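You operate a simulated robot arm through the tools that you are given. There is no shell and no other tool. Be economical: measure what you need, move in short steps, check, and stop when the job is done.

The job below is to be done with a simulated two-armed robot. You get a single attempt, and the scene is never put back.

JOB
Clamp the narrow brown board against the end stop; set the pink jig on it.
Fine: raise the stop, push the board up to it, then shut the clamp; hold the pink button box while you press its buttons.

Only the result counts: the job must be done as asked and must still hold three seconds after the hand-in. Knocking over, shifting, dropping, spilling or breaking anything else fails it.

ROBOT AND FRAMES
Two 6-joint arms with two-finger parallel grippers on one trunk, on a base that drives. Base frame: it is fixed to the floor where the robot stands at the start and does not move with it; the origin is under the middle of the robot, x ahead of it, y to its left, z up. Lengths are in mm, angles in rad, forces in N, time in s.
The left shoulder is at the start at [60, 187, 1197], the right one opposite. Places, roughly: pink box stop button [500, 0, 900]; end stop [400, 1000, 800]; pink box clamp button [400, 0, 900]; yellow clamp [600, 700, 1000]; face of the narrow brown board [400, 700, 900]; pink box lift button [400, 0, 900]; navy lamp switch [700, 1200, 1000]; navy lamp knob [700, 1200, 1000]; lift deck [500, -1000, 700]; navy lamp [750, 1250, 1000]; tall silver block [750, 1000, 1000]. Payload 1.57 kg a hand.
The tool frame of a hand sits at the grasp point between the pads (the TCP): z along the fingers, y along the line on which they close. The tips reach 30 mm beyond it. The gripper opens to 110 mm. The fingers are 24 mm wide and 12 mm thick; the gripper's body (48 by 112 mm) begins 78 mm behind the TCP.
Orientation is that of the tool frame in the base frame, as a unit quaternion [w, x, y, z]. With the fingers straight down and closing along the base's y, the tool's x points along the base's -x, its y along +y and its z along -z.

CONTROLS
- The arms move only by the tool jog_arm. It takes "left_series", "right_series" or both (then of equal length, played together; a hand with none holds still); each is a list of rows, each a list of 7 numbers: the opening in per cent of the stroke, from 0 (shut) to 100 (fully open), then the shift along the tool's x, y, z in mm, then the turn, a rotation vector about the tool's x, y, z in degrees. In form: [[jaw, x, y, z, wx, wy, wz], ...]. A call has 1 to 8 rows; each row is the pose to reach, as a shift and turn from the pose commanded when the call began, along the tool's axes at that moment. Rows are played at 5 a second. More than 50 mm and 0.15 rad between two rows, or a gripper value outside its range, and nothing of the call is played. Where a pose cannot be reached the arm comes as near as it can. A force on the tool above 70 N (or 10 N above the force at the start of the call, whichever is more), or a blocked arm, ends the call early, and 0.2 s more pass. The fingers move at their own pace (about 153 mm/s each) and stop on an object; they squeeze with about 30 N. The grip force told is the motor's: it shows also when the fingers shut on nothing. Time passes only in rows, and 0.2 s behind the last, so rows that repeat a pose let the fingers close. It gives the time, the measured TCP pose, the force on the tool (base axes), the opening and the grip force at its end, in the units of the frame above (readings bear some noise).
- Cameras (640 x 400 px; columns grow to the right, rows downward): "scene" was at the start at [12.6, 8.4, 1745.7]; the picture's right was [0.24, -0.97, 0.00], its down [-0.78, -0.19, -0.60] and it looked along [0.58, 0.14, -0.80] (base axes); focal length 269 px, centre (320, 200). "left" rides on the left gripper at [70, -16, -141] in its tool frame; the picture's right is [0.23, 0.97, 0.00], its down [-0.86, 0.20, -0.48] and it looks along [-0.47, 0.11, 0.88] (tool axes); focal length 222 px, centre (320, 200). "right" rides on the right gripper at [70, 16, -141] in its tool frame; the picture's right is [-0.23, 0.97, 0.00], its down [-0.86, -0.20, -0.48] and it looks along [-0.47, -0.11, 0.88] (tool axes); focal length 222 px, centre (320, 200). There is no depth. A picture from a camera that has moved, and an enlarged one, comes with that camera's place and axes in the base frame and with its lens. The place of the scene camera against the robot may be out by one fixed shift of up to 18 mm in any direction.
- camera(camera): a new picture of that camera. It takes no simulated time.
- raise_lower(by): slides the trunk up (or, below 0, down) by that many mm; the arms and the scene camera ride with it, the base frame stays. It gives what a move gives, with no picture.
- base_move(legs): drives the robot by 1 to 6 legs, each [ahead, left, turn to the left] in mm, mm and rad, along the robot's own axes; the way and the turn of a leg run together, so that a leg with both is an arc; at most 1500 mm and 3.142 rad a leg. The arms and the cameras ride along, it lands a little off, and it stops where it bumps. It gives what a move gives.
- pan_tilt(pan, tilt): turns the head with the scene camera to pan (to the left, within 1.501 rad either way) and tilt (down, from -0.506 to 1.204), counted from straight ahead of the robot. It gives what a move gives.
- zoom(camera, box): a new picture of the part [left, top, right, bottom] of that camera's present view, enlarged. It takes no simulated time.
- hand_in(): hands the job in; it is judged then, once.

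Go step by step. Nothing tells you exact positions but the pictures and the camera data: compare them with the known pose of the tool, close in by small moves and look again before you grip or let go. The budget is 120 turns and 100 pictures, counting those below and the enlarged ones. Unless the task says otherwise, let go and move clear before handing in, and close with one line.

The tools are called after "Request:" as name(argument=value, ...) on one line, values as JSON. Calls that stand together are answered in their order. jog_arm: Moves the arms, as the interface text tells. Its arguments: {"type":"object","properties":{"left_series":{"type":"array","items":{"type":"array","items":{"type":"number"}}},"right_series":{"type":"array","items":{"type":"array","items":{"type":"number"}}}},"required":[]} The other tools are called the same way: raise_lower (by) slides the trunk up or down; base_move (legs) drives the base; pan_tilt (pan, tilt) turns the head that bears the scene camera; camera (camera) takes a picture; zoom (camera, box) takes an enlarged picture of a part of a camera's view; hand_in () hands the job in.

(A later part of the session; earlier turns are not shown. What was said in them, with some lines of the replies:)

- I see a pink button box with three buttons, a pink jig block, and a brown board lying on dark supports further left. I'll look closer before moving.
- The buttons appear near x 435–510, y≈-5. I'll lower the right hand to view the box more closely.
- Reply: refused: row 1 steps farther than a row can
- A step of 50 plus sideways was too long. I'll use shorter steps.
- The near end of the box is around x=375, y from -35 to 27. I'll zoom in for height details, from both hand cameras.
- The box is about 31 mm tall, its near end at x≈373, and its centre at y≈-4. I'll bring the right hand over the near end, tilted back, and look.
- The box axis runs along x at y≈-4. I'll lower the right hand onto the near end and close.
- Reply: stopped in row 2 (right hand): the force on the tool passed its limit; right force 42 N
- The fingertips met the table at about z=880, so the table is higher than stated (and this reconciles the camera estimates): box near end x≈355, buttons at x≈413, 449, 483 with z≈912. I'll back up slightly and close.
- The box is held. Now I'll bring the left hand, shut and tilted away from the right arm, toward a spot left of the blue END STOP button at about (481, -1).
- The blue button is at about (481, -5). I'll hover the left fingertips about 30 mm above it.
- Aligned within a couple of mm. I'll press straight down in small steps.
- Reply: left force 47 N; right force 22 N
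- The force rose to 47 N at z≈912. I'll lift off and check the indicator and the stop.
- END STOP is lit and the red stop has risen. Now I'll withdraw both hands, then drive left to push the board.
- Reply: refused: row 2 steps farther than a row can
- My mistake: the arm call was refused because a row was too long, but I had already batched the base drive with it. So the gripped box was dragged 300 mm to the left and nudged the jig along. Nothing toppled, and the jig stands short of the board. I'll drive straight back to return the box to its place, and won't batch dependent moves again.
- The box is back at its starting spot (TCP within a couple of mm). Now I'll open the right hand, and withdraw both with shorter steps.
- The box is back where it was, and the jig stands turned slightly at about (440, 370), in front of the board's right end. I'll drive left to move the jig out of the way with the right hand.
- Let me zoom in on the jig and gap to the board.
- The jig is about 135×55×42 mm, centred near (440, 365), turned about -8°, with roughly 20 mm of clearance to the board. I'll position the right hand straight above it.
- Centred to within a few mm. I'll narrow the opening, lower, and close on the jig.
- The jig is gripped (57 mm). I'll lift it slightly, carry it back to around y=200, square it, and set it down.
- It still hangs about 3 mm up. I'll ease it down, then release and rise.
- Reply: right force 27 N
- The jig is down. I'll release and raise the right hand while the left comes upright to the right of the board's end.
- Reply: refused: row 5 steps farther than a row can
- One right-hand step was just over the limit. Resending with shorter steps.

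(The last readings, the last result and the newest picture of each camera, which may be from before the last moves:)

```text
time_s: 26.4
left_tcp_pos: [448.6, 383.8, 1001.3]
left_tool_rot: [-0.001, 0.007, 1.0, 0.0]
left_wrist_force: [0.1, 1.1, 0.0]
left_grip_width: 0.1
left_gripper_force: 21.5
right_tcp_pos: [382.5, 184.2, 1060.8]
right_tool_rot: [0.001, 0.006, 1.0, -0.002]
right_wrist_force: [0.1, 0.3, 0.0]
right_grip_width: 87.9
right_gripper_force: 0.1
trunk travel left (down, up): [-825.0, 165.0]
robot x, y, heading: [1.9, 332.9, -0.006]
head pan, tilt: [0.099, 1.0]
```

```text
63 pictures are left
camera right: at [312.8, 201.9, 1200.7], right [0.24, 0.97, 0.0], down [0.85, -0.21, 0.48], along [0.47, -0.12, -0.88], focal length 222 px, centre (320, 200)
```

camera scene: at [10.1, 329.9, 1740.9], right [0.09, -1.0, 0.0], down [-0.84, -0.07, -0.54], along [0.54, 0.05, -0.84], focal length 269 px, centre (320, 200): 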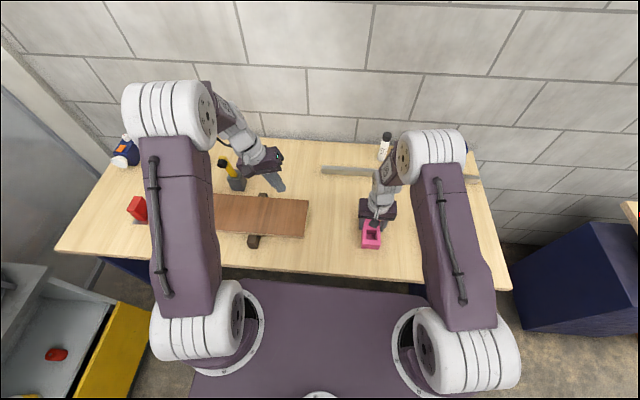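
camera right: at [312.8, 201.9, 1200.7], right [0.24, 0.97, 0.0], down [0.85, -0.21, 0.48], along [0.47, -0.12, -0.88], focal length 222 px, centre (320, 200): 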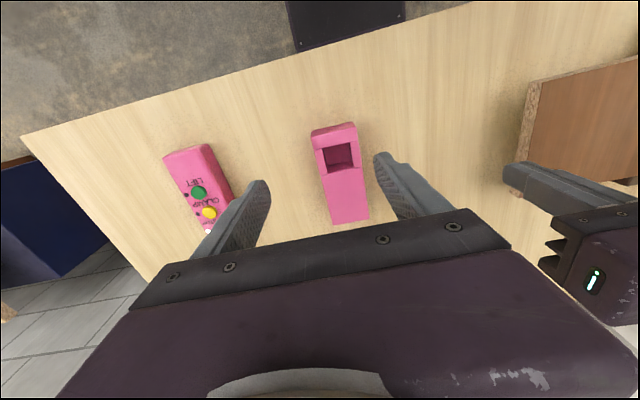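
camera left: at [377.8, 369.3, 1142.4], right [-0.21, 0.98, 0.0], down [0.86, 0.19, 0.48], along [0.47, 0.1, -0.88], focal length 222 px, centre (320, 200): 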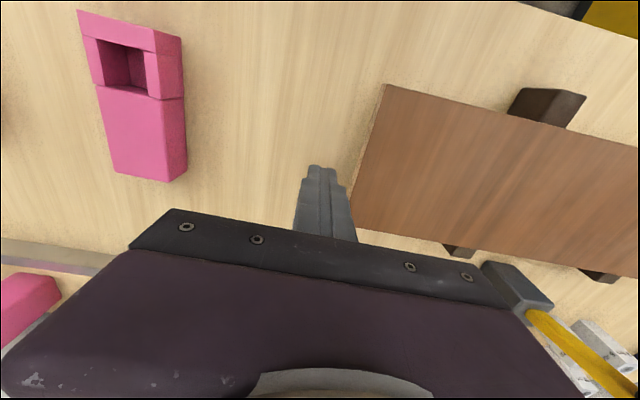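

Triangulating: board top z≈939, bottom≈922, right end y≈423; the stop is centred around x≈442. I'll lower the shut fingers to the right of the end face.

Request:
jog_arm(left_series=[[0, 5, 0, 25, 0, 0, 0], [0, 5, 0, 50, 0, 0, 0], [0, 5, 12, 50, 0, 0, 0], [0, 5, 22, 50, 0, 0, 0], [0, 5, 22, 50, 0, 0, 0]])

Request:
camera(camera="left")

Request:
pan_tilt(pan=0.6, tilt=0.9)

Request:
camera(camera="scene")

```text
time_s: 27.6
left_tcp_pos: [445.2, 405.4, 950.0]
left_tool_rot: [0.001, 0.005, 1.0, 0.0]
left_wrist_force: [-0.7, 0.0, 0.4]
left_grip_width: 0.0
left_gripper_force: 21.1
right_tcp_pos: [384.0, 183.0, 1059.0]
right_tool_rot: [0.0, 0.006, 1.0, -0.001]
right_wrist_force: [0.0, -0.4, -0.3]
right_grip_width: 88.0
right_gripper_force: 0.1
trunk travel left (down, up): [-825.0, 165.0]
robot x, y, heading: [4.7, 332.5, -0.011]
head pan, tilt: [0.099, 1.0]
```

```text
62 pictures are left
camera left: at [375.1, 391.4, 1092.5], right [-0.21, 0.98, 0.0], down [0.86, 0.19, 0.48], along [0.47, 0.1, -0.88], focal length 222 px, centre (320, 200)
```

left: 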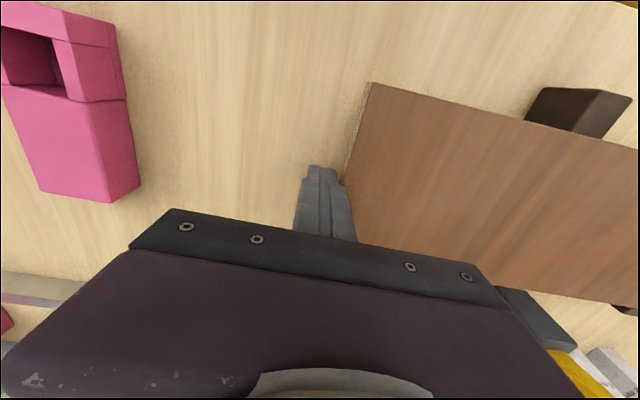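

```text
time_s: 28.5
left_tcp_pos: [445.9, 406.7, 949.1]
left_tool_rot: [-0.001, 0.006, 1.0, 0.0]
left_wrist_force: [-0.6, -0.4, 0.6]
left_grip_width: 0.2
left_gripper_force: 21.3
right_tcp_pos: [384.7, 184.1, 1059.5]
right_tool_rot: [-0.001, 0.006, 1.0, -0.001]
right_wrist_force: [0.1, -0.2, 0.8]
right_grip_width: 87.9
right_gripper_force: 0.0
trunk travel left (down, up): [-825.0, 165.0]
robot x, y, heading: [3.2, 336.0, -0.011]
head pan, tilt: [0.6, 0.901]
```

```text
61 pictures are left
camera scene: at [6.3, 365.8, 1747.8], right [0.55, -0.83, 0.0], down [-0.65, -0.43, -0.62], along [0.52, 0.34, -0.78], focal length 269 px, centre (320, 200)
```

scene: 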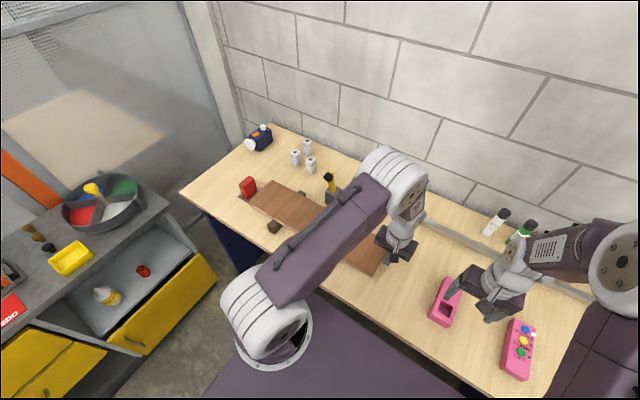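

Request:
zoom(camera="scene", box=[220, 160, 350, 241])

```text
4.92 times, centred on (285, 200) of scene
camera zoom: at [6.3, 365.8, 1747.8], right [0.55, -0.83, 0.0], down [-0.65, -0.43, -0.62], along [0.52, 0.34, -0.78], focal length 1325 px, centre (492, 198)
```

zoom: 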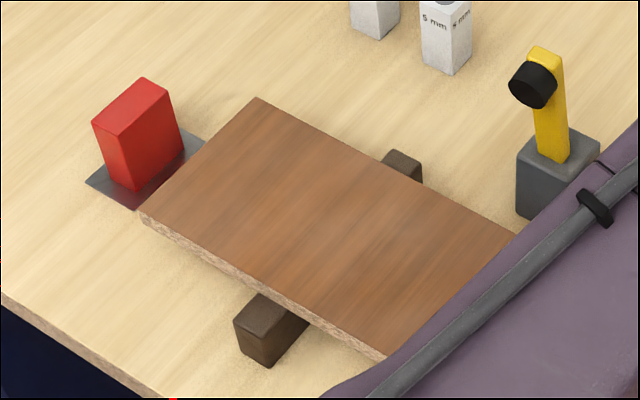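

The raised stop looks 40–60 mm beyond the board's end. I'll push gently.

Request:
jog_arm(left_series=[[0, 0, 5, 0, 0, 0, 0], [0, 0, 10, 0, 0, 0, 0], [0, 0, 15, 0, 0, 0, 0], [0, 0, 20, 0, 0, 0, 0], [0, 0, 26, 0, 0, 0, 0], [0, 0, 32, 0, 0, 0, 0], [0, 0, 38, 0, 0, 0, 0], [0, 0, 38, 0, 0, 0, 0]])

Request:
zoom(camera="scene", box=[220, 160, 350, 241])

Request:
camera(camera="left")

```text
time_s: 30.3
left_tcp_pos: [444.7, 444.4, 949.2]
left_tool_rot: [-0.001, 0.006, 1.0, 0.0]
left_wrist_force: [0.1, -3.9, 2.4]
left_grip_width: 0.0
left_gripper_force: 21.5
right_tcp_pos: [384.2, 183.9, 1059.6]
right_tool_rot: [0.0, 0.006, 1.0, -0.002]
right_wrist_force: [0.2, 0.2, 0.3]
right_grip_width: 88.1
right_gripper_force: 0.0
trunk travel left (down, up): [-825.0, 165.0]
robot x, y, heading: [1.6, 329.3, -0.012]
head pan, tilt: [0.6, 0.901]
```

```text
4.92 times, centred on (285, 200) of scene
camera zoom: at [5.8, 364.6, 1747.8], right [0.55, -0.83, 0.0], down [-0.65, -0.43, -0.62], along [0.52, 0.35, -0.78], focal length 1325 px, centre (492, 198)
```

zoom: 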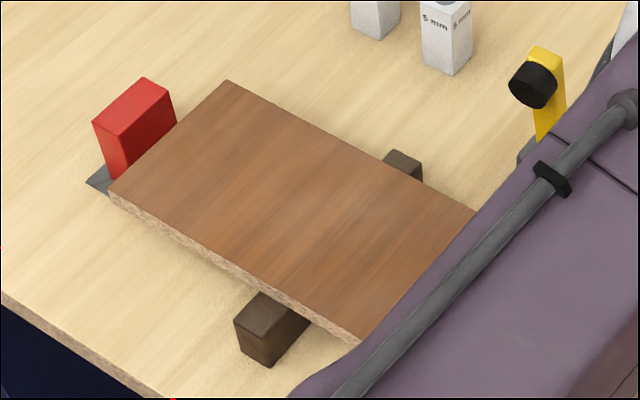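

```text
58 pictures are left
camera left: at [374.3, 429.1, 1091.8], right [-0.21, 0.98, 0.0], down [0.86, 0.19, 0.48], along [0.47, 0.1, -0.88], focal length 222 px, centre (320, 200)
```

left: 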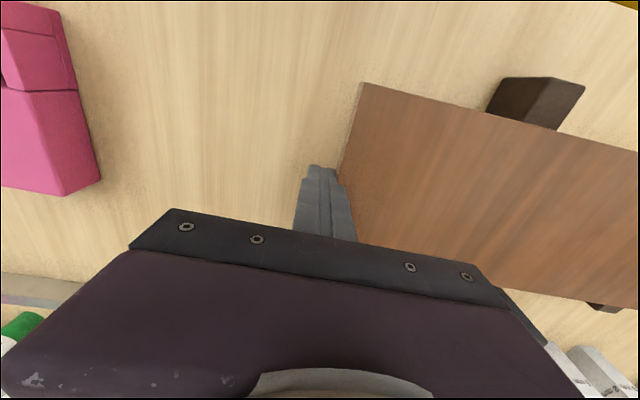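

The board slides freely (≈4 N). I'll continue in 3 mm steps.

Request:
jog_arm(left_series=[[0, 0, 3, 0, 0, 0, 0], [0, 0, 6, 0, 0, 0, 0], [0, 0, 9, 0, 0, 0, 0], [0, 0, 12, 0, 0, 0, 0], [0, 0, 12, 0, 0, 0, 0]])

Request:
zoom(camera="scene", box=[220, 160, 350, 241])

```text
time_s: 31.5
left_tcp_pos: [444.6, 455.8, 950.4]
left_tool_rot: [0.0, 0.006, 1.0, 0.0]
left_wrist_force: [-0.6, -3.8, 1.3]
left_grip_width: 0.0
left_gripper_force: 21.5
right_tcp_pos: [383.9, 183.2, 1059.8]
right_tool_rot: [0.0, 0.006, 1.0, -0.002]
right_wrist_force: [-0.1, -0.6, 0.0]
right_grip_width: 87.9
right_gripper_force: 0.0
trunk travel left (down, up): [-825.0, 165.0]
robot x, y, heading: [1.8, 332.9, -0.009]
head pan, tilt: [0.6, 0.901]
```

```text
4.92 times, centred on (285, 200) of scene
camera zoom: at [6.2, 364.9, 1747.9], right [0.55, -0.83, 0.0], down [-0.65, -0.43, -0.62], along [0.52, 0.34, -0.78], focal length 1325 px, centre (492, 198)
```

zoom: 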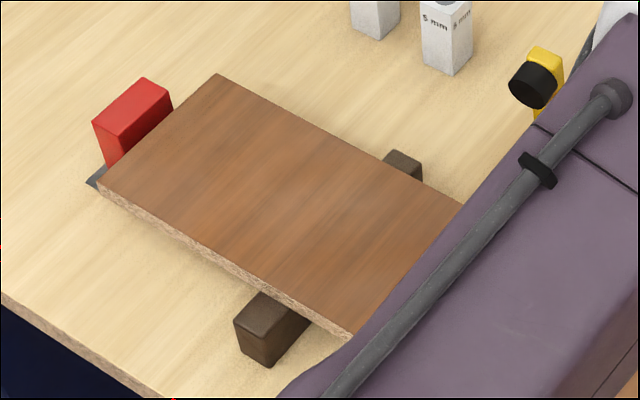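

Not yet touching; continuing.

Request:
jog_arm(left_series=[[0, 0, 3, 0, 0, 0, 0], [0, 0, 6, 0, 0, 0, 0], [0, 0, 9, 0, 0, 0, 0], [0, 0, 12, 0, 0, 0, 0], [0, 0, 12, 0, 0, 0, 0]])

Request:
zoom(camera="scene", box=[220, 160, 350, 241])

```text
time_s: 32.7
left_tcp_pos: [445.3, 466.9, 949.5]
left_tool_rot: [-0.001, 0.007, 1.0, 0.002]
left_wrist_force: [-0.5, -13.4, -2.1]
left_grip_width: 0.0
left_gripper_force: 21.2
right_tcp_pos: [384.8, 180.2, 1059.6]
right_tool_rot: [0.0, 0.006, 1.0, -0.001]
right_wrist_force: [-0.2, -0.6, 0.2]
right_grip_width: 88.3
right_gripper_force: 0.1
trunk travel left (down, up): [-825.0, 165.0]
robot x, y, heading: [2.4, 328.7, -0.008]
head pan, tilt: [0.6, 0.901]
```

```text
4.92 times, centred on (285, 200) of scene
camera zoom: at [6.3, 362.5, 1747.9], right [0.55, -0.83, 0.0], down [-0.65, -0.43, -0.62], along [0.52, 0.35, -0.78], focal length 1325 px, centre (492, 198)
```

zoom: 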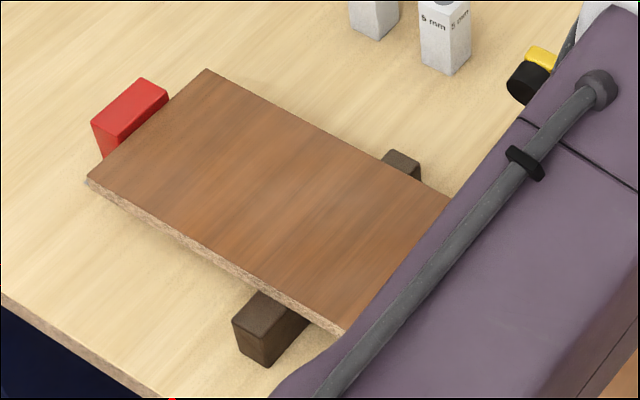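

The force rose to 13 N, so it has touched the stop. I'll push 2 mm more to confirm it's seated.

Request:
jog_arm(left_series=[[0, 0, 1, 0, 0, 0, 0], [0, 0, 2, 0, 0, 0, 0], [0, 0, 2, 0, 0, 0, 0]])

Request:
zoom(camera="scene", box=[220, 160, 350, 241])

```text
time_s: 33.5
left_tcp_pos: [445.9, 466.7, 950.1]
left_tool_rot: [0.0, 0.007, 1.0, 0.002]
left_wrist_force: [1.0, -25.1, -2.5]
left_grip_width: 0.0
left_gripper_force: 21.4
right_tcp_pos: [383.5, 178.8, 1058.2]
right_tool_rot: [0.0, 0.006, 1.0, 0.0]
right_wrist_force: [0.3, -0.5, 0.5]
right_grip_width: 87.9
right_gripper_force: 0.1
trunk travel left (down, up): [-825.0, 165.0]
robot x, y, heading: [2.3, 332.7, -0.017]
head pan, tilt: [0.6, 0.901]
```

```text
4.92 times, centred on (285, 200) of scene
camera zoom: at [6.7, 358.8, 1748.0], right [0.55, -0.83, 0.0], down [-0.65, -0.43, -0.62], along [0.52, 0.35, -0.78], focal length 1325 px, centre (492, 198)
```

zoom: 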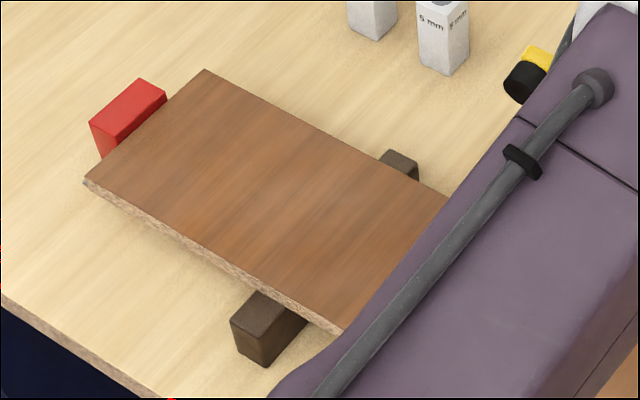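

The board is seated against the stop (25 N, no motion). I'll retreat the left hand and prepare both hands' tilts.

Request:
jog_arm(left_series=[[0, 0, -15, 0, 0, 0, 0], [0, 0, -35, -5, 0, 0, 0], [0, 0, -35, -45, 5, 0, 0], [0, 0, -35, -85, 12, 0, 0], [0, 0, -35, -120, 20, 0, 0], [0, 0, -35, -120, 20, 0, 0]], right_series=[[80, 0, 0, 0, 0, -5, 0], [80, 10, 0, 0, 0, -10, 0], [80, 20, 0, 0, 0, -15, 0], [100, 20, 30, 0, 0, -15, 0], [100, 20, 50, 0, 0, -15, 0], [100, 20, 50, 0, 0, -15, 0]])

```text
time_s: 34.9
left_tcp_pos: [446.3, 436.0, 1071.5]
left_tool_rot: [-0.002, 0.006, 0.985, -0.174]
left_wrist_force: [0.4, -0.1, 0.0]
left_grip_width: 0.0
left_gripper_force: 21.1
right_tcp_pos: [363.8, 232.4, 1058.9]
right_tool_rot: [0.13, 0.007, 0.991, -0.003]
right_wrist_force: [-0.3, -0.1, 0.2]
right_grip_width: 110.2
right_gripper_force: 0.0
right hand out of reach, approached as far as the arm can: row 3
trunk travel left (down, up): [-825.0, 165.0]
robot x, y, heading: [-0.1, 332.2, -0.011]
head pan, tilt: [0.6, 0.901]
```

Now I'll drive back right toward the box.

Request:
base_move(legs=[[0, -290, 0.01]])

Request:
pan_tilt(pan=0.1, tilt=1.0)

Request:
camera(camera="right")

Request:
camera(camera="scene")

```text
time_s: 36.9
left_tcp_pos: [442.6, 152.6, 1068.9]
left_tool_rot: [-0.001, 0.004, 0.985, -0.174]
left_wrist_force: [-0.6, 0.5, 0.2]
left_grip_width: 0.0
left_gripper_force: 21.9
right_tcp_pos: [361.7, -52.1, 1059.0]
right_tool_rot: [0.13, 0.003, 0.992, -0.003]
right_wrist_force: [0.2, 0.4, -0.7]
right_grip_width: 110.0
right_gripper_force: 0.1
trunk travel left (down, up): [-825.0, 165.0]
robot x, y, heading: [2.3, 41.5, -0.006]
head pan, tilt: [0.6, 0.901]
```

```text
time_s: 37.8
left_tcp_pos: [442.1, 150.6, 1070.3]
left_tool_rot: [-0.001, 0.004, 0.985, -0.174]
left_wrist_force: [-0.3, 0.1, -0.2]
left_grip_width: 0.0
left_gripper_force: 21.6
right_tcp_pos: [360.7, -54.7, 1060.2]
right_tool_rot: [0.13, 0.003, 0.992, -0.002]
right_wrist_force: [-0.6, -0.7, -1.6]
right_grip_width: 110.1
right_gripper_force: 0.1
trunk travel left (down, up): [-825.0, 165.0]
robot x, y, heading: [0.7, 40.5, -0.004]
head pan, tilt: [0.099, 1.0]
```

```text
54 pictures are left
camera right: at [257.4, -36.5, 1177.2], right [0.23, 0.97, 0.05], down [0.7, -0.2, 0.68], along [0.68, -0.12, -0.73], focal length 222 px, centre (320, 200)
```

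right: 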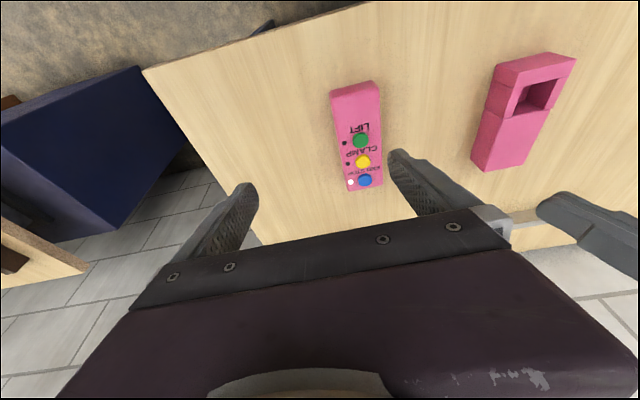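

```text
53 pictures are left
camera scene: at [9.9, 40.8, 1740.6], right [0.09, -1.0, 0.0], down [-0.84, -0.08, -0.54], along [0.54, 0.05, -0.84], focal length 269 px, centre (320, 200)
```

scene: 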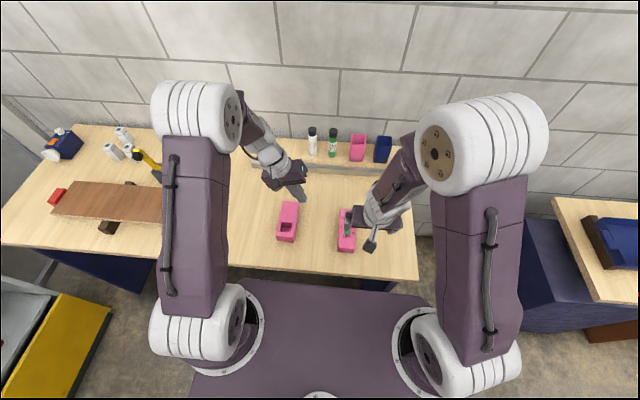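

The box sits where expected (yellow at about (449, -4)). I'll grip it again with the right hand at the same spot.

Request:
jog_arm(right_series=[[100, 6, 25, 25, 0, 0, 0], [100, 12, 51, 60, 0, 0, 0], [100, 18, 51, 105, 0, 0, 0], [100, 24, 51, 146, 0, 0, 0], [75, 24, 51, 146, 0, 0, 0], [55, 24, 51, 146, 0, 0, 0], [40, 24, 51, 146, 0, 0, 0], [40, 24, 51, 146, 0, 0, 0]])

Request:
camera(camera="left")

```text
time_s: 39.6
left_tcp_pos: [441.7, 151.0, 1069.7]
left_tool_rot: [0.0, 0.003, 0.985, -0.173]
left_wrist_force: [1.4, 0.3, -0.8]
left_grip_width: 0.1
left_gripper_force: 21.1
right_tcp_pos: [372.5, -7.5, 916.7]
right_tool_rot: [0.097, 0.003, 0.995, -0.029]
right_wrist_force: [-1.3, 0.7, 0.5]
right_grip_width: 57.6
right_gripper_force: 30.0
right hand out of reach, approached as far as the arm can: row 4, 5
trunk travel left (down, up): [-825.0, 165.0]
robot x, y, heading: [0.8, 42.3, -0.004]
head pan, tilt: [0.099, 1.0]
```

```text
52 pictures are left
camera left: at [371.7, 184.0, 1209.1], right [-0.22, 0.92, -0.33], down [0.86, 0.35, 0.38], along [0.46, -0.2, -0.86], focal length 222 px, centre (320, 200)
```

left: 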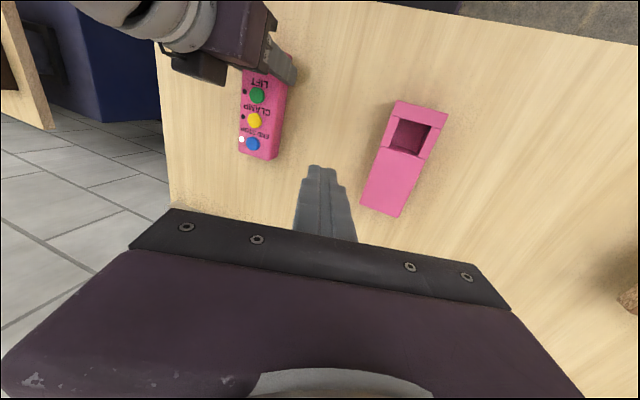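

Held again. Moving the left fingers over the yellow CLAMP button to hover.

Request:
jog_arm(left_series=[[0, -1, -25, 30, 0, 0, 0], [0, -2, -50, 60, 0, 0, 0], [0, -3, -75, 90, 0, 0, 0], [0, -4, -98, 118, 0, 0, 0], [0, -4, -118, 144, 0, 0, 0], [0, -4, -118, 144, 0, 0, 0]])

Request:
camera(camera="left")

```text
time_s: 41.0
left_tcp_pos: [446.6, -7.8, 976.5]
left_tool_rot: [0.004, 0.004, 0.985, -0.175]
left_wrist_force: [6.4, 5.7, 2.8]
left_grip_width: 0.0
left_gripper_force: 21.2
right_tcp_pos: [368.4, -10.9, 916.7]
right_tool_rot: [0.096, 0.005, 0.995, -0.032]
right_wrist_force: [0.8, 0.3, 15.7]
right_grip_width: 57.5
right_gripper_force: 29.8
trunk travel left (down, up): [-825.0, 165.0]
robot x, y, heading: [-2.3, 43.8, -0.007]
head pan, tilt: [0.099, 1.0]
stopped in row 6 (left hand): the force on the tool passed its limit (the readings are from after the stop); the commanded pose is now the measured one
```

```text
51 pictures are left
camera left: at [375.6, 26.0, 1115.5], right [-0.22, 0.92, -0.34], down [0.85, 0.35, 0.39], along [0.47, -0.2, -0.86], focal length 222 px, centre (320, 200)
```

left: 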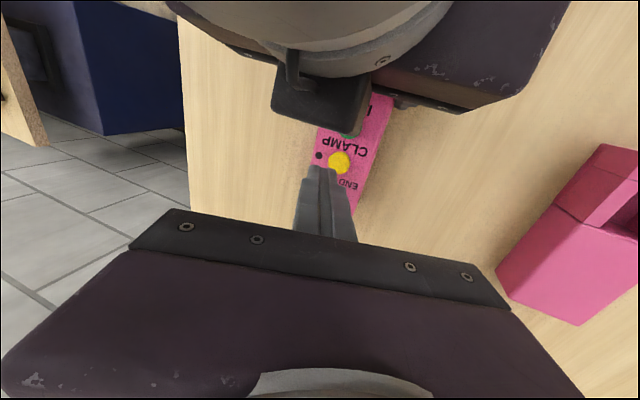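

The left hand's camera mount brushed the right wrist. I'll pull the left hand forward, then lean it away from the right arm before approaching the button again.

Request:
jog_arm(left_series=[[0, -20, 0, -5, 0, 0, 0], [0, -40, 0, -10, 0, 0, 0], [0, -40, 0, -10, 0, 6, -2], [0, -40, 0, -10, 0, 12, -4], [0, -40, 0, -10, 0, 16, -6], [0, -40, 0, -10, 0, 16, -6]])

Request:
camera(camera="left")

Request:
camera(camera="scene")

```text
time_s: 42.4
left_tcp_pos: [486.6, -4.0, 987.3]
left_tool_rot: [-0.142, -0.024, 0.974, -0.172]
left_wrist_force: [0.1, 0.3, 0.0]
left_grip_width: 0.0
left_gripper_force: 21.7
right_tcp_pos: [369.3, -9.7, 915.6]
right_tool_rot: [0.096, 0.005, 0.995, -0.032]
right_wrist_force: [0.2, 1.1, 18.6]
right_grip_width: 57.4
right_gripper_force: 30.3
trunk travel left (down, up): [-825.0, 165.0]
robot x, y, heading: [1.9, 42.8, -0.005]
head pan, tilt: [0.099, 1.0]
```

```text
50 pictures are left
camera left: at [458.3, 28.5, 1139.6], right [-0.31, 0.92, -0.25], down [0.93, 0.35, 0.12], along [0.2, -0.2, -0.96], focal length 222 px, centre (320, 200)
```

left: 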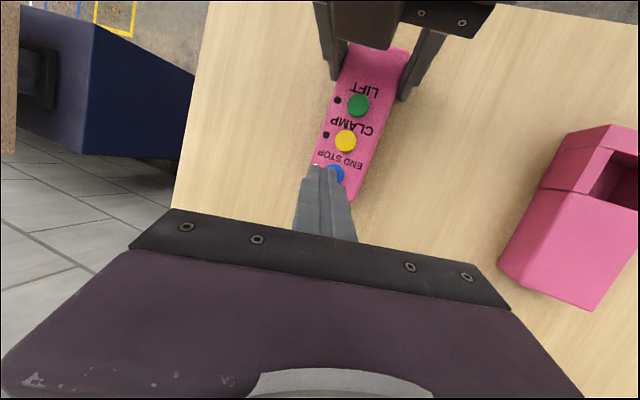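

```text
49 pictures are left
camera scene: at [7.9, 41.1, 1740.7], right [0.09, -1.0, 0.0], down [-0.84, -0.08, -0.54], along [0.54, 0.05, -0.84], focal length 269 px, centre (320, 200)
```

scene: 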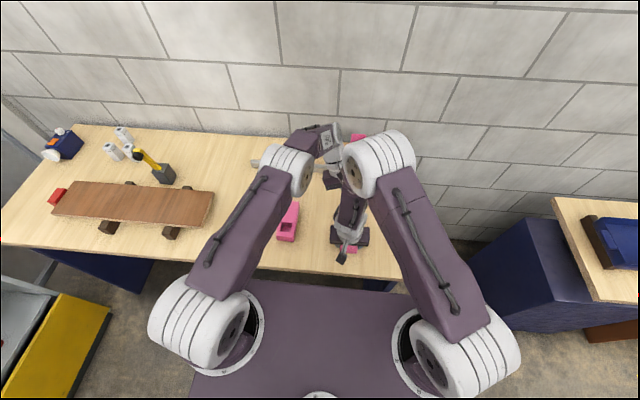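

Leaning forward gives clearance. I'll move over the yellow button (about (440, -12)) at hover height.

Request:
jog_arm(left_series=[[0, 14, 0, 7.4, 0, 0, 0], [0, 28, 0, 14.8, 0, 0, 0], [0, 41.7, -0.5, 22.2, 0, 0, 0], [0, 41.7, -0.5, 22.2, 0, 0, 0]])

Request:
camera(camera="left")

```text
time_s: 43.4
left_tcp_pos: [441.4, -11.1, 977.2]
left_tool_rot: [-0.142, -0.023, 0.975, -0.172]
left_wrist_force: [-0.3, -0.8, 1.0]
left_grip_width: 0.0
left_gripper_force: 21.0
right_tcp_pos: [369.7, -10.9, 915.6]
right_tool_rot: [0.096, 0.004, 0.995, -0.031]
right_wrist_force: [2.2, 0.0, 19.3]
right_grip_width: 57.4
right_gripper_force: 29.9
trunk travel left (down, up): [-825.0, 165.0]
robot x, y, heading: [0.4, 43.3, -0.003]
head pan, tilt: [0.099, 1.0]
```

```text
48 pictures are left
camera left: at [412.1, 20.7, 1130.6], right [-0.31, 0.92, -0.26], down [0.93, 0.35, 0.12], along [0.2, -0.2, -0.96], focal length 222 px, centre (320, 200)
```

left: 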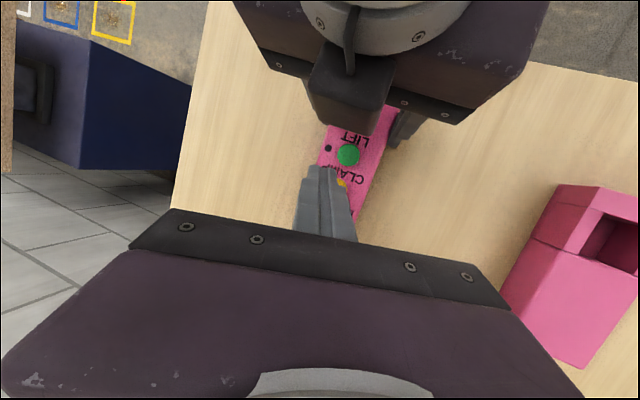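

The yellow button should be directly under the finger corner. Pressing in small steps.

Request:
jog_arm(left_series=[[0, -2.4, 3.6, 12.9, 0, 0, 0], [0, -4.8, 7.3, 25.8, 0, 0, 0], [0, -5.4, 8, 27.6, 0, 0, 0], [0, -5.9, 8.6, 29.4, 0, 0, 0], [0, -5.9, 8.6, 29.4, 0, 0, 0]])

Request:
zoom(camera="left", box=[260, 80, 420, 240])

```text
time_s: 44.5
left_tcp_pos: [437.0, -15.4, 948.6]
left_tool_rot: [-0.141, -0.022, 0.975, -0.172]
left_wrist_force: [-2.4, 1.2, 14.9]
left_grip_width: 0.0
left_gripper_force: 21.3
right_tcp_pos: [369.7, -10.6, 916.0]
right_tool_rot: [0.095, 0.005, 0.995, -0.032]
right_wrist_force: [6.0, -1.0, 9.9]
right_grip_width: 57.4
right_gripper_force: 30.0
trunk travel left (down, up): [-825.0, 165.0]
robot x, y, heading: [-3.2, 40.7, -0.006]
head pan, tilt: [0.099, 1.0]
```

```text
2.50 times, centred on (340, 160) of left
camera zoom: at [410.0, 19.2, 1101.7], right [-0.31, 0.92, -0.26], down [0.93, 0.35, 0.12], along [0.2, -0.2, -0.96], focal length 555 px, centre (270, 300)
```

zoom: 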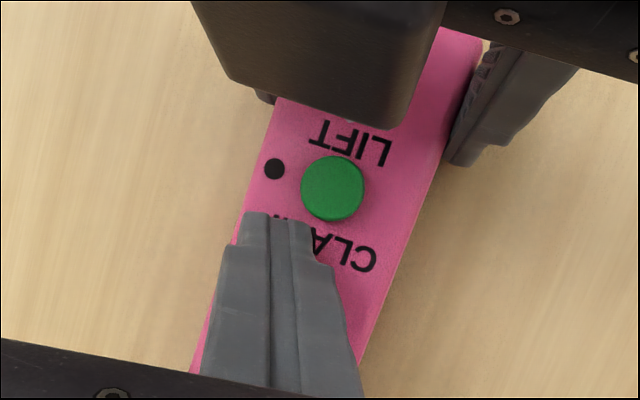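

15 N so far; pressing 2 mm more and checking the clamp.

Request:
jog_arm(left_series=[[0, -0.3, 0.4, 1, 0, 0, 0], [0, -0.6, 1.0, 2.5, 0, 0, 0], [0, -0.6, 1.0, 2.5, 0, 0, 0]])

Request:
zoom(camera="scene", box=[20, 110, 240, 250])

```text
time_s: 45.4
left_tcp_pos: [437.1, -16.7, 946.3]
left_tool_rot: [-0.141, -0.022, 0.975, -0.173]
left_wrist_force: [-2.8, 2.9, 50.9]
left_grip_width: 0.0
left_gripper_force: 21.3
right_tcp_pos: [368.4, -11.3, 915.0]
right_tool_rot: [0.096, 0.006, 0.995, -0.032]
right_wrist_force: [13.1, -2.8, -14.6]
right_grip_width: 58.4
right_gripper_force: 29.7
trunk travel left (down, up): [-825.0, 165.0]
robot x, y, heading: [1.8, 46.3, -0.01]
head pan, tilt: [0.099, 1.0]
```

```text
2.86 times, centred on (130, 180) of scene
camera zoom: at [7.2, 41.0, 1740.8], right [0.09, -1.0, 0.0], down [-0.84, -0.08, -0.54], along [0.54, 0.05, -0.84], focal length 769 px, centre (863, 257)
```

zoom: 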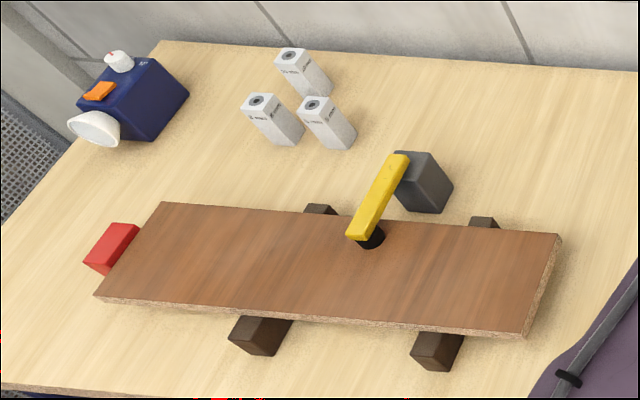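

The clamp has swung shut on the board, which is still against the stop. I'll withdraw the left hand first.

Request:
jog_arm(left_series=[[0, 5.7, -6.6, -18, 0, 0, 0], [0, 11.4, -13.1, -36, 0, 0, 0], [0, -27, -17, -47, 0, 0, 0], [0, -21, 14, -79, 0, 0, 0], [0, -15, 45, -111, 0, 0, 0], [0, -9, 76, -143, 0, 0, 0], [0, -9, 76, -143, 0, 0, 0]])

Request:
camera(camera="left")

```text
time_s: 47.0
left_tcp_pos: [475.1, 102.6, 1046.1]
left_tool_rot: [-0.142, -0.022, 0.975, -0.171]
left_wrist_force: [-0.4, -0.6, 0.0]
left_grip_width: 0.1
left_gripper_force: 21.4
right_tcp_pos: [368.1, -10.8, 915.2]
right_tool_rot: [0.094, 0.005, 0.995, -0.031]
right_wrist_force: [-3.4, 2.9, 11.6]
right_grip_width: 57.7
right_gripper_force: 30.0
trunk travel left (down, up): [-825.0, 165.0]
robot x, y, heading: [2.1, 45.9, -0.005]
head pan, tilt: [0.099, 1.0]
```

```text
45 pictures are left
camera left: at [448.3, 136.1, 1199.8], right [-0.31, 0.92, -0.26], down [0.93, 0.35, 0.12], along [0.2, -0.2, -0.96], focal length 222 px, centre (320, 200)
```

left: 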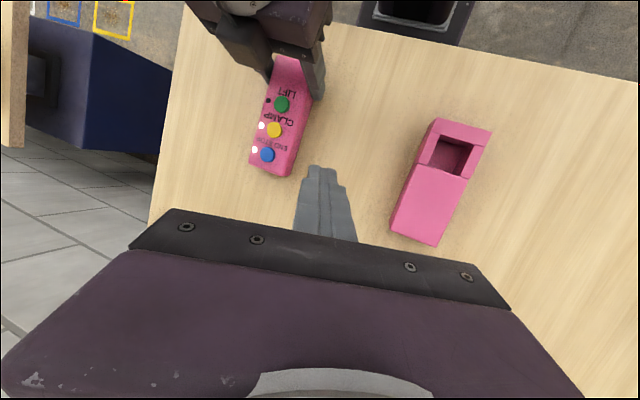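

Both lamps are on. The box crept about 8 mm, so I'll slide it back while I still hold it, then release and lift the right hand.

Request:
jog_arm(right_series=[[40, -4, 4, 0.7, 0, 0, 0], [40, -8, 8, 1, 0, 0, 0], [40, -8, 8, 1, 0, 0, 0], [70, -8, 8, 1, 0, 0, 0], [100, -8, 8, 0, 0, 0, 0], [100, -6, 8, -30, 0, 0, 0], [100, 0, 8, -70, 0, 0, 0], [100, 5, 8, -110, 0, 0, 0]])

Request:
camera(camera="right")

```text
time_s: 48.8
left_tcp_pos: [477.4, 102.2, 1046.3]
left_tool_rot: [-0.143, -0.023, 0.974, -0.172]
left_wrist_force: [-0.2, 0.0, 0.0]
left_grip_width: 0.1
left_gripper_force: 21.3
right_tcp_pos: [342.0, 4.4, 1021.0]
right_tool_rot: [0.095, 0.004, 0.995, -0.031]
right_wrist_force: [-0.6, -0.6, 0.6]
right_grip_width: 110.1
right_gripper_force: 0.0
trunk travel left (down, up): [-825.0, 165.0]
robot x, y, heading: [1.5, 40.2, -0.007]
head pan, tilt: [0.099, 1.0]
```

```text
44 pictures are left
camera right: at [246.8, 28.9, 1145.0], right [0.24, 0.97, -0.02], down [0.75, -0.17, 0.64], along [0.62, -0.17, -0.77], focal length 222 px, centre (320, 200)
```

right: 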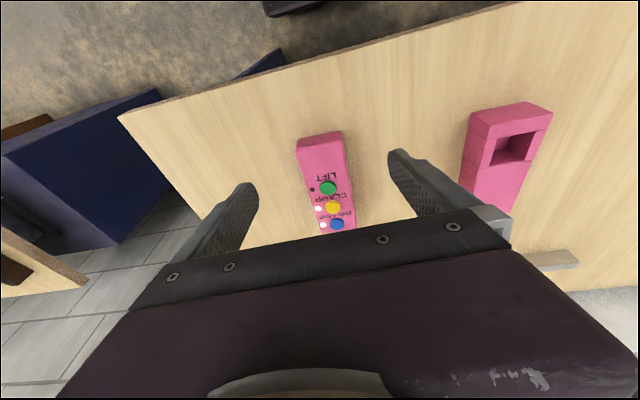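

The box is free and back in place with both lamps lit. Next I'll take the left hand upright above the jig at about (443, 203).

Request:
jog_arm(left_series=[[0, 5, 25, 2, -5, -4.2, 0.7], [20, 10, 50, 4, -10, -8.3, 1.4], [40, 16, 80, 5, -15, -12.5, 2], [60, 22.4, 110, 7, -20, -16.6, 2.7], [70, 22.4, 110, 7, -20, -16.6, 2.7], [70, 22.4, 110, 7, -20, -16.6, 2.7]])

Request:
camera(camera="left")

```text
time_s: 50.1
left_tcp_pos: [444.0, 207.2, 1008.8]
left_tool_rot: [0.001, 0.001, 1.0, 0.001]
left_wrist_force: [-0.7, 0.2, -1.5]
left_grip_width: 76.9
left_gripper_force: 0.1
right_tcp_pos: [341.8, 3.6, 1021.4]
right_tool_rot: [0.094, 0.004, 0.995, -0.032]
right_wrist_force: [-0.1, 0.1, 0.4]
right_grip_width: 110.0
right_gripper_force: 0.1
trunk travel left (down, up): [-825.0, 165.0]
robot x, y, heading: [-0.2, 40.8, -0.008]
head pan, tilt: [0.099, 1.0]
```

```text
43 pictures are left
camera left: at [373.1, 190.6, 1151.3], right [-0.23, 0.97, 0.0], down [0.85, 0.2, 0.48], along [0.47, 0.11, -0.88], focal length 222 px, centre (320, 200)
```

left: 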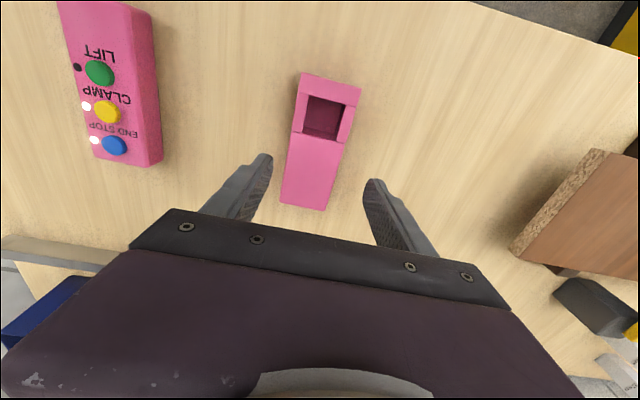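

The jig's centreline is at y≈205. Lowering and gripping.

Request:
jog_arm(left_series=[[70, 0, -2, 43, 0, 0, 0], [70, 0, -2, 70, 0, 0, 0], [70, 0, -2, 86, 0, 0, 0], [50, 0, -2, 86, 0, 0, 0], [35, 0, -2, 86, 0, 0, 0], [35, 0, -2, 86, 0, 0, 0]])

```text
time_s: 51.5
left_tcp_pos: [443.9, 204.7, 923.5]
left_tool_rot: [0.001, 0.001, 1.0, 0.001]
left_wrist_force: [0.1, 0.9, 3.6]
left_grip_width: 57.1
left_gripper_force: 30.3
right_tcp_pos: [342.5, 4.1, 1021.1]
right_tool_rot: [0.094, 0.004, 0.995, -0.031]
right_wrist_force: [-0.2, -0.6, 0.2]
right_grip_width: 110.2
right_gripper_force: 0.0
trunk travel left (down, up): [-825.0, 165.0]
robot x, y, heading: [-1.2, 42.4, -0.004]
head pan, tilt: [0.099, 1.0]
```

Gripped. I'll lift it well clear, then start turning it a quarter turn.

Request:
jog_arm(left_series=[[35, 0, 0, -40, 0, 0, 0], [35, 0, 0, -85, 0, 0, 0], [35, 0, 0, -130, 0, 0, 0], [35, 0, 0, -140, 0, 0, -8], [35, 0, 0, -140, 0, 0, -16], [35, 0, 0, -140, 0, 0, -24], [35, 0, 0, -140, 0, 0, -32], [35, 0, 0, -140, 0, 0, -40]])

Request:
jog_arm(left_series=[[35, 0, 0, 0, 0, 0, -8], [35, 0, 0, 0, 0, 0, -16], [35, 0, 0, 0, 0, 0, -24], [35, 0, 0, 0, 0, 0, -32], [35, 0, 0, 0, 0, 0, -40], [35, 0, 0, 0, 0, 0, -48], [35, 0, 0, 0, 0, 0, -50], [35, 0, 0, 0, 0, 0, -50]])

Request:
camera(camera="scene")

```text
time_s: 53.4
left_tcp_pos: [443.9, 204.7, 1062.5]
left_tool_rot: [0.002, -0.343, 0.939, 0.0]
left_wrist_force: [0.0, 0.5, -1.2]
left_grip_width: 57.3
left_gripper_force: 29.5
right_tcp_pos: [342.7, 3.7, 1021.0]
right_tool_rot: [0.094, 0.004, 0.995, -0.031]
right_wrist_force: [0.8, 0.3, -0.3]
right_grip_width: 110.0
right_gripper_force: 0.1
trunk travel left (down, up): [-825.0, 165.0]
robot x, y, heading: [-0.1, 42.8, -0.006]
head pan, tilt: [0.099, 1.0]
```

```text
time_s: 55.1
left_tcp_pos: [445.3, 204.7, 1064.0]
left_tool_rot: [0.002, -0.707, 0.707, 0.001]
left_wrist_force: [-1.2, -0.6, -0.4]
left_grip_width: 57.4
left_gripper_force: 29.5
right_tcp_pos: [343.4, 3.3, 1019.9]
right_tool_rot: [0.095, 0.005, 0.995, -0.032]
right_wrist_force: [0.3, 0.6, -0.3]
right_grip_width: 110.0
right_gripper_force: 0.1
trunk travel left (down, up): [-825.0, 165.0]
robot x, y, heading: [0.7, 41.2, -0.006]
head pan, tilt: [0.099, 1.0]
```

```text
42 pictures are left
camera scene: at [10.2, 41.1, 1740.6], right [0.09, -1.0, 0.0], down [-0.84, -0.08, -0.54], along [0.54, 0.05, -0.84], focal length 269 px, centre (320, 200)
```

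scene: 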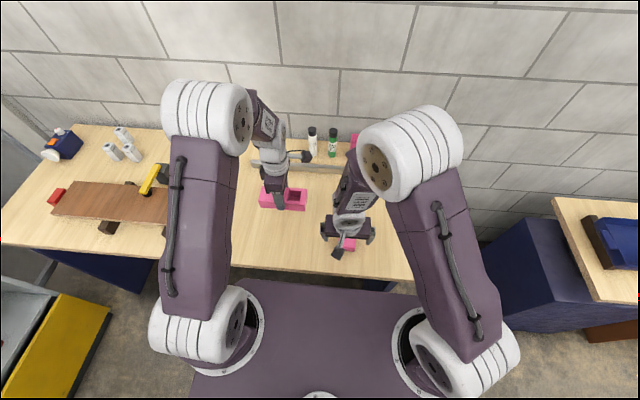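

The jig is turned along the board's direction. I'll drive left 330.

Request:
base_move(legs=[[0, 330, 0.006]])

Request:
camera(camera="left")

Request:
camera(camera="right")

Request:
camera(camera="scene")

```text
time_s: 57.3
left_tcp_pos: [443.5, 535.7, 1064.2]
left_tool_rot: [-0.002, 0.71, -0.704, -0.001]
left_wrist_force: [-0.1, 0.7, -1.9]
left_grip_width: 57.2
left_gripper_force: 29.9
right_tcp_pos: [343.5, 333.8, 1021.2]
right_tool_rot: [0.095, 0.0, 0.995, -0.03]
right_wrist_force: [-0.8, -0.1, -0.3]
right_grip_width: 109.9
right_gripper_force: 0.0
trunk travel left (down, up): [-825.0, 165.0]
robot x, y, heading: [1.8, 365.5, 0.006]
head pan, tilt: [0.099, 1.0]
```

```text
41 pictures are left
camera left: at [459.3, 465.5, 1205.7], right [-0.97, -0.24, 0.0], down [-0.21, 0.85, 0.48], along [-0.11, 0.47, -0.88], focal length 222 px, centre (320, 200)
```

left: 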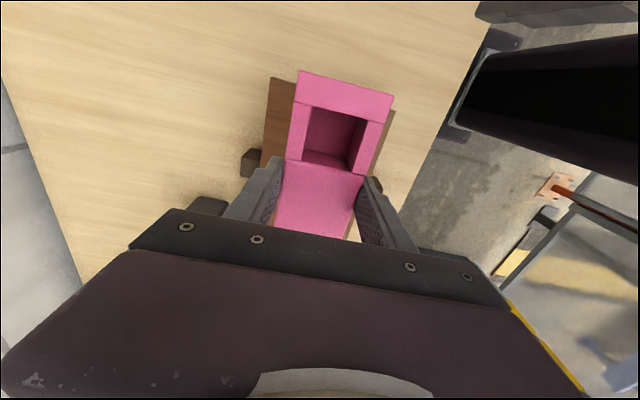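

```text
40 pictures are left
camera right: at [248.3, 358.1, 1144.4], right [0.23, 0.97, -0.02], down [0.75, -0.16, 0.64], along [0.62, -0.16, -0.77], focal length 222 px, centre (320, 200)
```

right: 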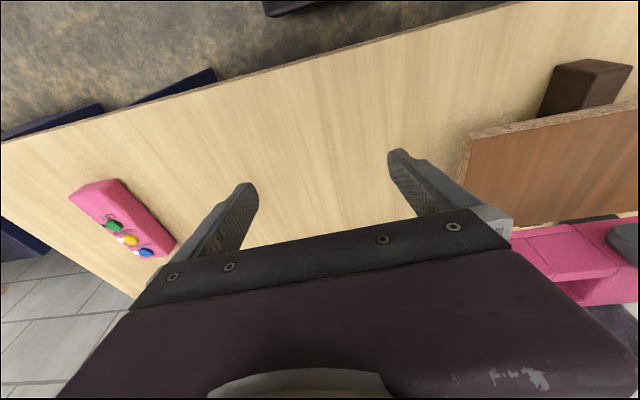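

```text
39 pictures are left
camera scene: at [10.4, 366.8, 1740.6], right [0.1, -0.99, 0.0], down [-0.84, -0.09, -0.54], along [0.54, 0.06, -0.84], focal length 269 px, centre (320, 200)
```

scene: 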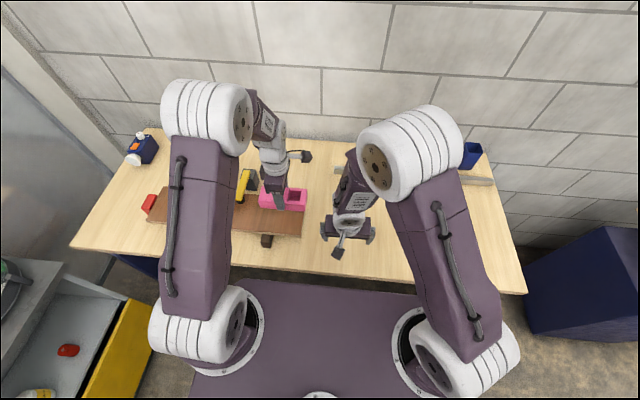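

The board spans x 373–510 with its right end at y≈478. I'll move the jig to about (441, 565) and lower to just above the surface (final TCP z≈982).

Request:
jog_arm(left_series=[[35, -15, 1, 10, 0, 0, 0], [35, -30, 2, 40, 0, 0, 0], [35, -30, 2, 65, 0, 0, 0], [35, -30, 2, 74, 0, 0, 0], [35, -30, 2, 74, 0, 0, 0]])

Request:
camera(camera="left")

Request:
zoom(camera="scene", box=[130, 120, 330, 260])

```text
time_s: 58.5
left_tcp_pos: [441.4, 566.5, 990.0]
left_tool_rot: [-0.001, 0.71, -0.704, 0.001]
left_wrist_force: [-0.1, 0.8, -2.0]
left_grip_width: 57.3
left_gripper_force: 30.0
right_tcp_pos: [342.0, 334.9, 1020.9]
right_tool_rot: [0.094, -0.001, 0.995, -0.03]
right_wrist_force: [1.3, 0.3, 0.0]
right_grip_width: 110.1
right_gripper_force: 0.1
trunk travel left (down, up): [-825.0, 165.0]
robot x, y, heading: [-1.4, 373.0, 0.005]
head pan, tilt: [0.099, 1.0]
```

```text
38 pictures are left
camera left: at [457.3, 496.7, 1130.4], right [-0.97, -0.24, 0.0], down [-0.21, 0.85, 0.48], along [-0.11, 0.47, -0.88], focal length 222 px, centre (320, 200)
```

left: 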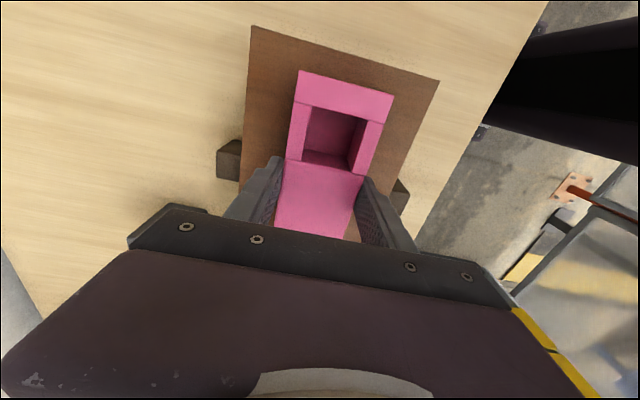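

```text
2.86 times, centred on (230, 190) of scene
camera zoom: at [10.4, 369.3, 1740.6], right [0.1, -0.99, 0.0], down [-0.84, -0.09, -0.54], along [0.54, 0.06, -0.84], focal length 769 px, centre (577, 229)
```

zoom: 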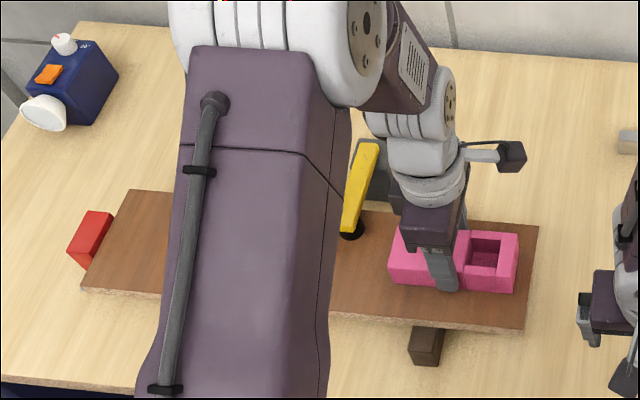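

The jig is well inside the board's outline and clear of the clamp. Easing down to contact.

Request:
jog_arm(left_series=[[35, 0, 0, 3, 0, 0, 0], [35, 0, 0, 6, 0, 0, 0], [35, 0, 0, 7.5, 0, 0, 0], [35, 0, 0, 7.5, 0, 0, 0]])

```text
time_s: 59.5
left_tcp_pos: [440.7, 566.5, 984.6]
left_tool_rot: [-0.004, 0.71, -0.704, 0.001]
left_wrist_force: [5.4, 1.9, 27.0]
left_grip_width: 57.4
left_gripper_force: 29.9
right_tcp_pos: [341.3, 335.0, 1021.6]
right_tool_rot: [0.096, 0.0, 0.995, -0.03]
right_wrist_force: [-0.2, 0.9, -0.4]
right_grip_width: 109.8
right_gripper_force: 0.0
trunk travel left (down, up): [-825.0, 165.0]
robot x, y, heading: [1.8, 369.4, 0.004]
head pan, tilt: [0.099, 1.0]
```

It rests on the board. I'll ease the pressure, open, and rise.

Request:
jog_arm(left_series=[[35, 0, 0, -1.5, 0, 0, 0], [50, 0, 0, -1.5, 0, 0, 0], [72, 0, 0, -1.5, 0, 0, 0], [72, 0, 0, -20, 0, 0, 0], [72, 0, 0, -60, 0, 0, 0], [72, 0, 0, -105, 0, 0, 0], [72, 20, 0, -145, 0, 0, 0]])

Request:
camera(camera="left")

```text
time_s: 61.1
left_tcp_pos: [440.2, 544.2, 1127.9]
left_tool_rot: [-0.002, 0.71, -0.704, 0.0]
left_wrist_force: [-0.1, 0.4, -0.5]
left_grip_width: 79.4
left_gripper_force: 0.0
right_tcp_pos: [342.6, 334.8, 1021.5]
right_tool_rot: [0.095, -0.001, 0.995, -0.031]
right_wrist_force: [0.0, 0.3, 0.0]
right_grip_width: 109.9
right_gripper_force: 0.1
trunk travel left (down, up): [-825.0, 165.0]
robot x, y, heading: [-2.2, 375.7, 0.008]
head pan, tilt: [0.099, 1.0]
```

```text
36 pictures are left
camera left: at [456.9, 474.5, 1269.5], right [-0.97, -0.24, 0.0], down [-0.21, 0.85, 0.48], along [-0.11, 0.47, -0.88], focal length 222 px, centre (320, 200)
```

left: 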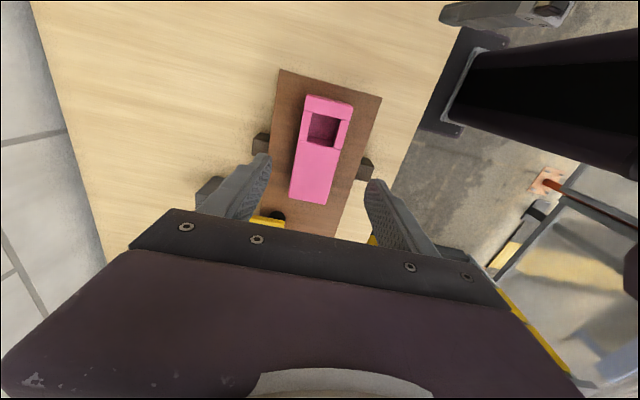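

The jig stands on the board. I'll drive back to the middle and take a clear look at stop, clamp and box.

Request:
base_move(legs=[[0, -370, 0]])

Request:
pan_tilt(pan=0.6, tilt=0.85)

Request:
camera(camera="scene")

Request:
camera(camera="right")

```text
time_s: 63.5
left_tcp_pos: [443.6, 180.5, 1127.0]
left_tool_rot: [0.0, 0.711, -0.704, -0.001]
left_wrist_force: [1.3, 0.1, 0.4]
left_grip_width: 79.2
left_gripper_force: 0.1
right_tcp_pos: [344.0, -29.8, 1021.1]
right_tool_rot: [0.095, 0.0, 0.995, -0.032]
right_wrist_force: [-0.1, 0.4, -0.3]
right_grip_width: 110.0
right_gripper_force: 0.1
trunk travel left (down, up): [-825.0, 165.0]
robot x, y, heading: [3.9, 1.3, 0.006]
head pan, tilt: [0.099, 1.0]
```

```text
time_s: 64.4
left_tcp_pos: [443.4, 178.7, 1127.9]
left_tool_rot: [-0.002, 0.71, -0.704, -0.001]
left_wrist_force: [-0.5, -0.4, 0.1]
left_grip_width: 79.0
left_gripper_force: 0.0
right_tcp_pos: [343.7, -30.8, 1020.3]
right_tool_rot: [0.094, -0.001, 0.995, -0.031]
right_wrist_force: [-0.3, 0.3, -0.1]
right_grip_width: 110.0
right_gripper_force: 0.1
trunk travel left (down, up): [-825.0, 165.0]
robot x, y, heading: [2.7, 4.4, 0.004]
head pan, tilt: [0.6, 0.85]
```

```text
35 pictures are left
camera scene: at [7.0, 39.2, 1751.7], right [0.57, -0.82, 0.0], down [-0.62, -0.43, -0.66], along [0.54, 0.38, -0.75], focal length 269 px, centre (320, 200)
```

scene: 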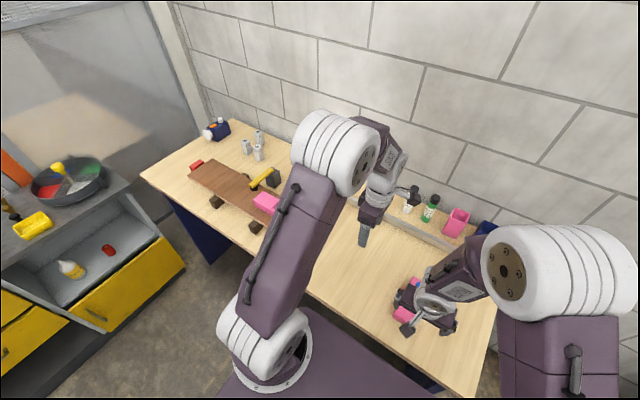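

```text
34 pictures are left
camera right: at [249.9, -7.4, 1144.4], right [0.23, 0.97, -0.02], down [0.75, -0.16, 0.64], along [0.62, -0.16, -0.77], focal length 222 px, centre (320, 200)
```

right: 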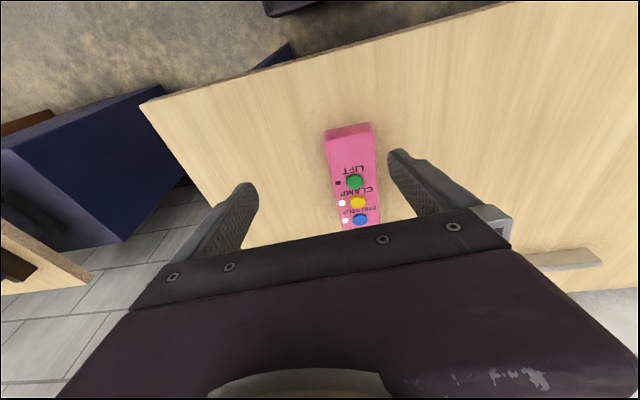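

Request:
zoom(camera="scene", box=[170, 110, 310, 240])

```text
3.08 times, centred on (240, 175) of scene
camera zoom: at [7.0, 39.2, 1751.7], right [0.57, -0.82, 0.0], down [-0.62, -0.43, -0.66], along [0.54, 0.38, -0.75], focal length 828 px, centre (566, 277)
```

zoom: 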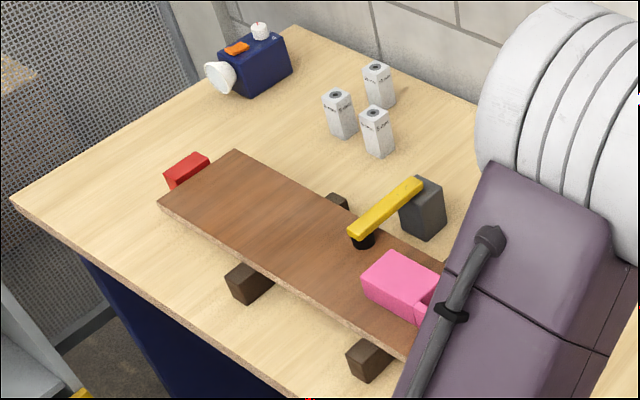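

The board is against the raised stop under the shut clamp, with both lamps lit. The jig sits flat on the board, the other items are standing, and both hands are clear, so I'm handing in.

Request:
hand_in()

```text
The job is handed in.
```

The narrow brown board is clamped against the raised end stop with the pink jig set on it. Partway through I dragged the pink button box about 300 mm by mistake and pushed the jig along with it. I put the box back to within about 10 mm of where it started, and nothing was knocked over.
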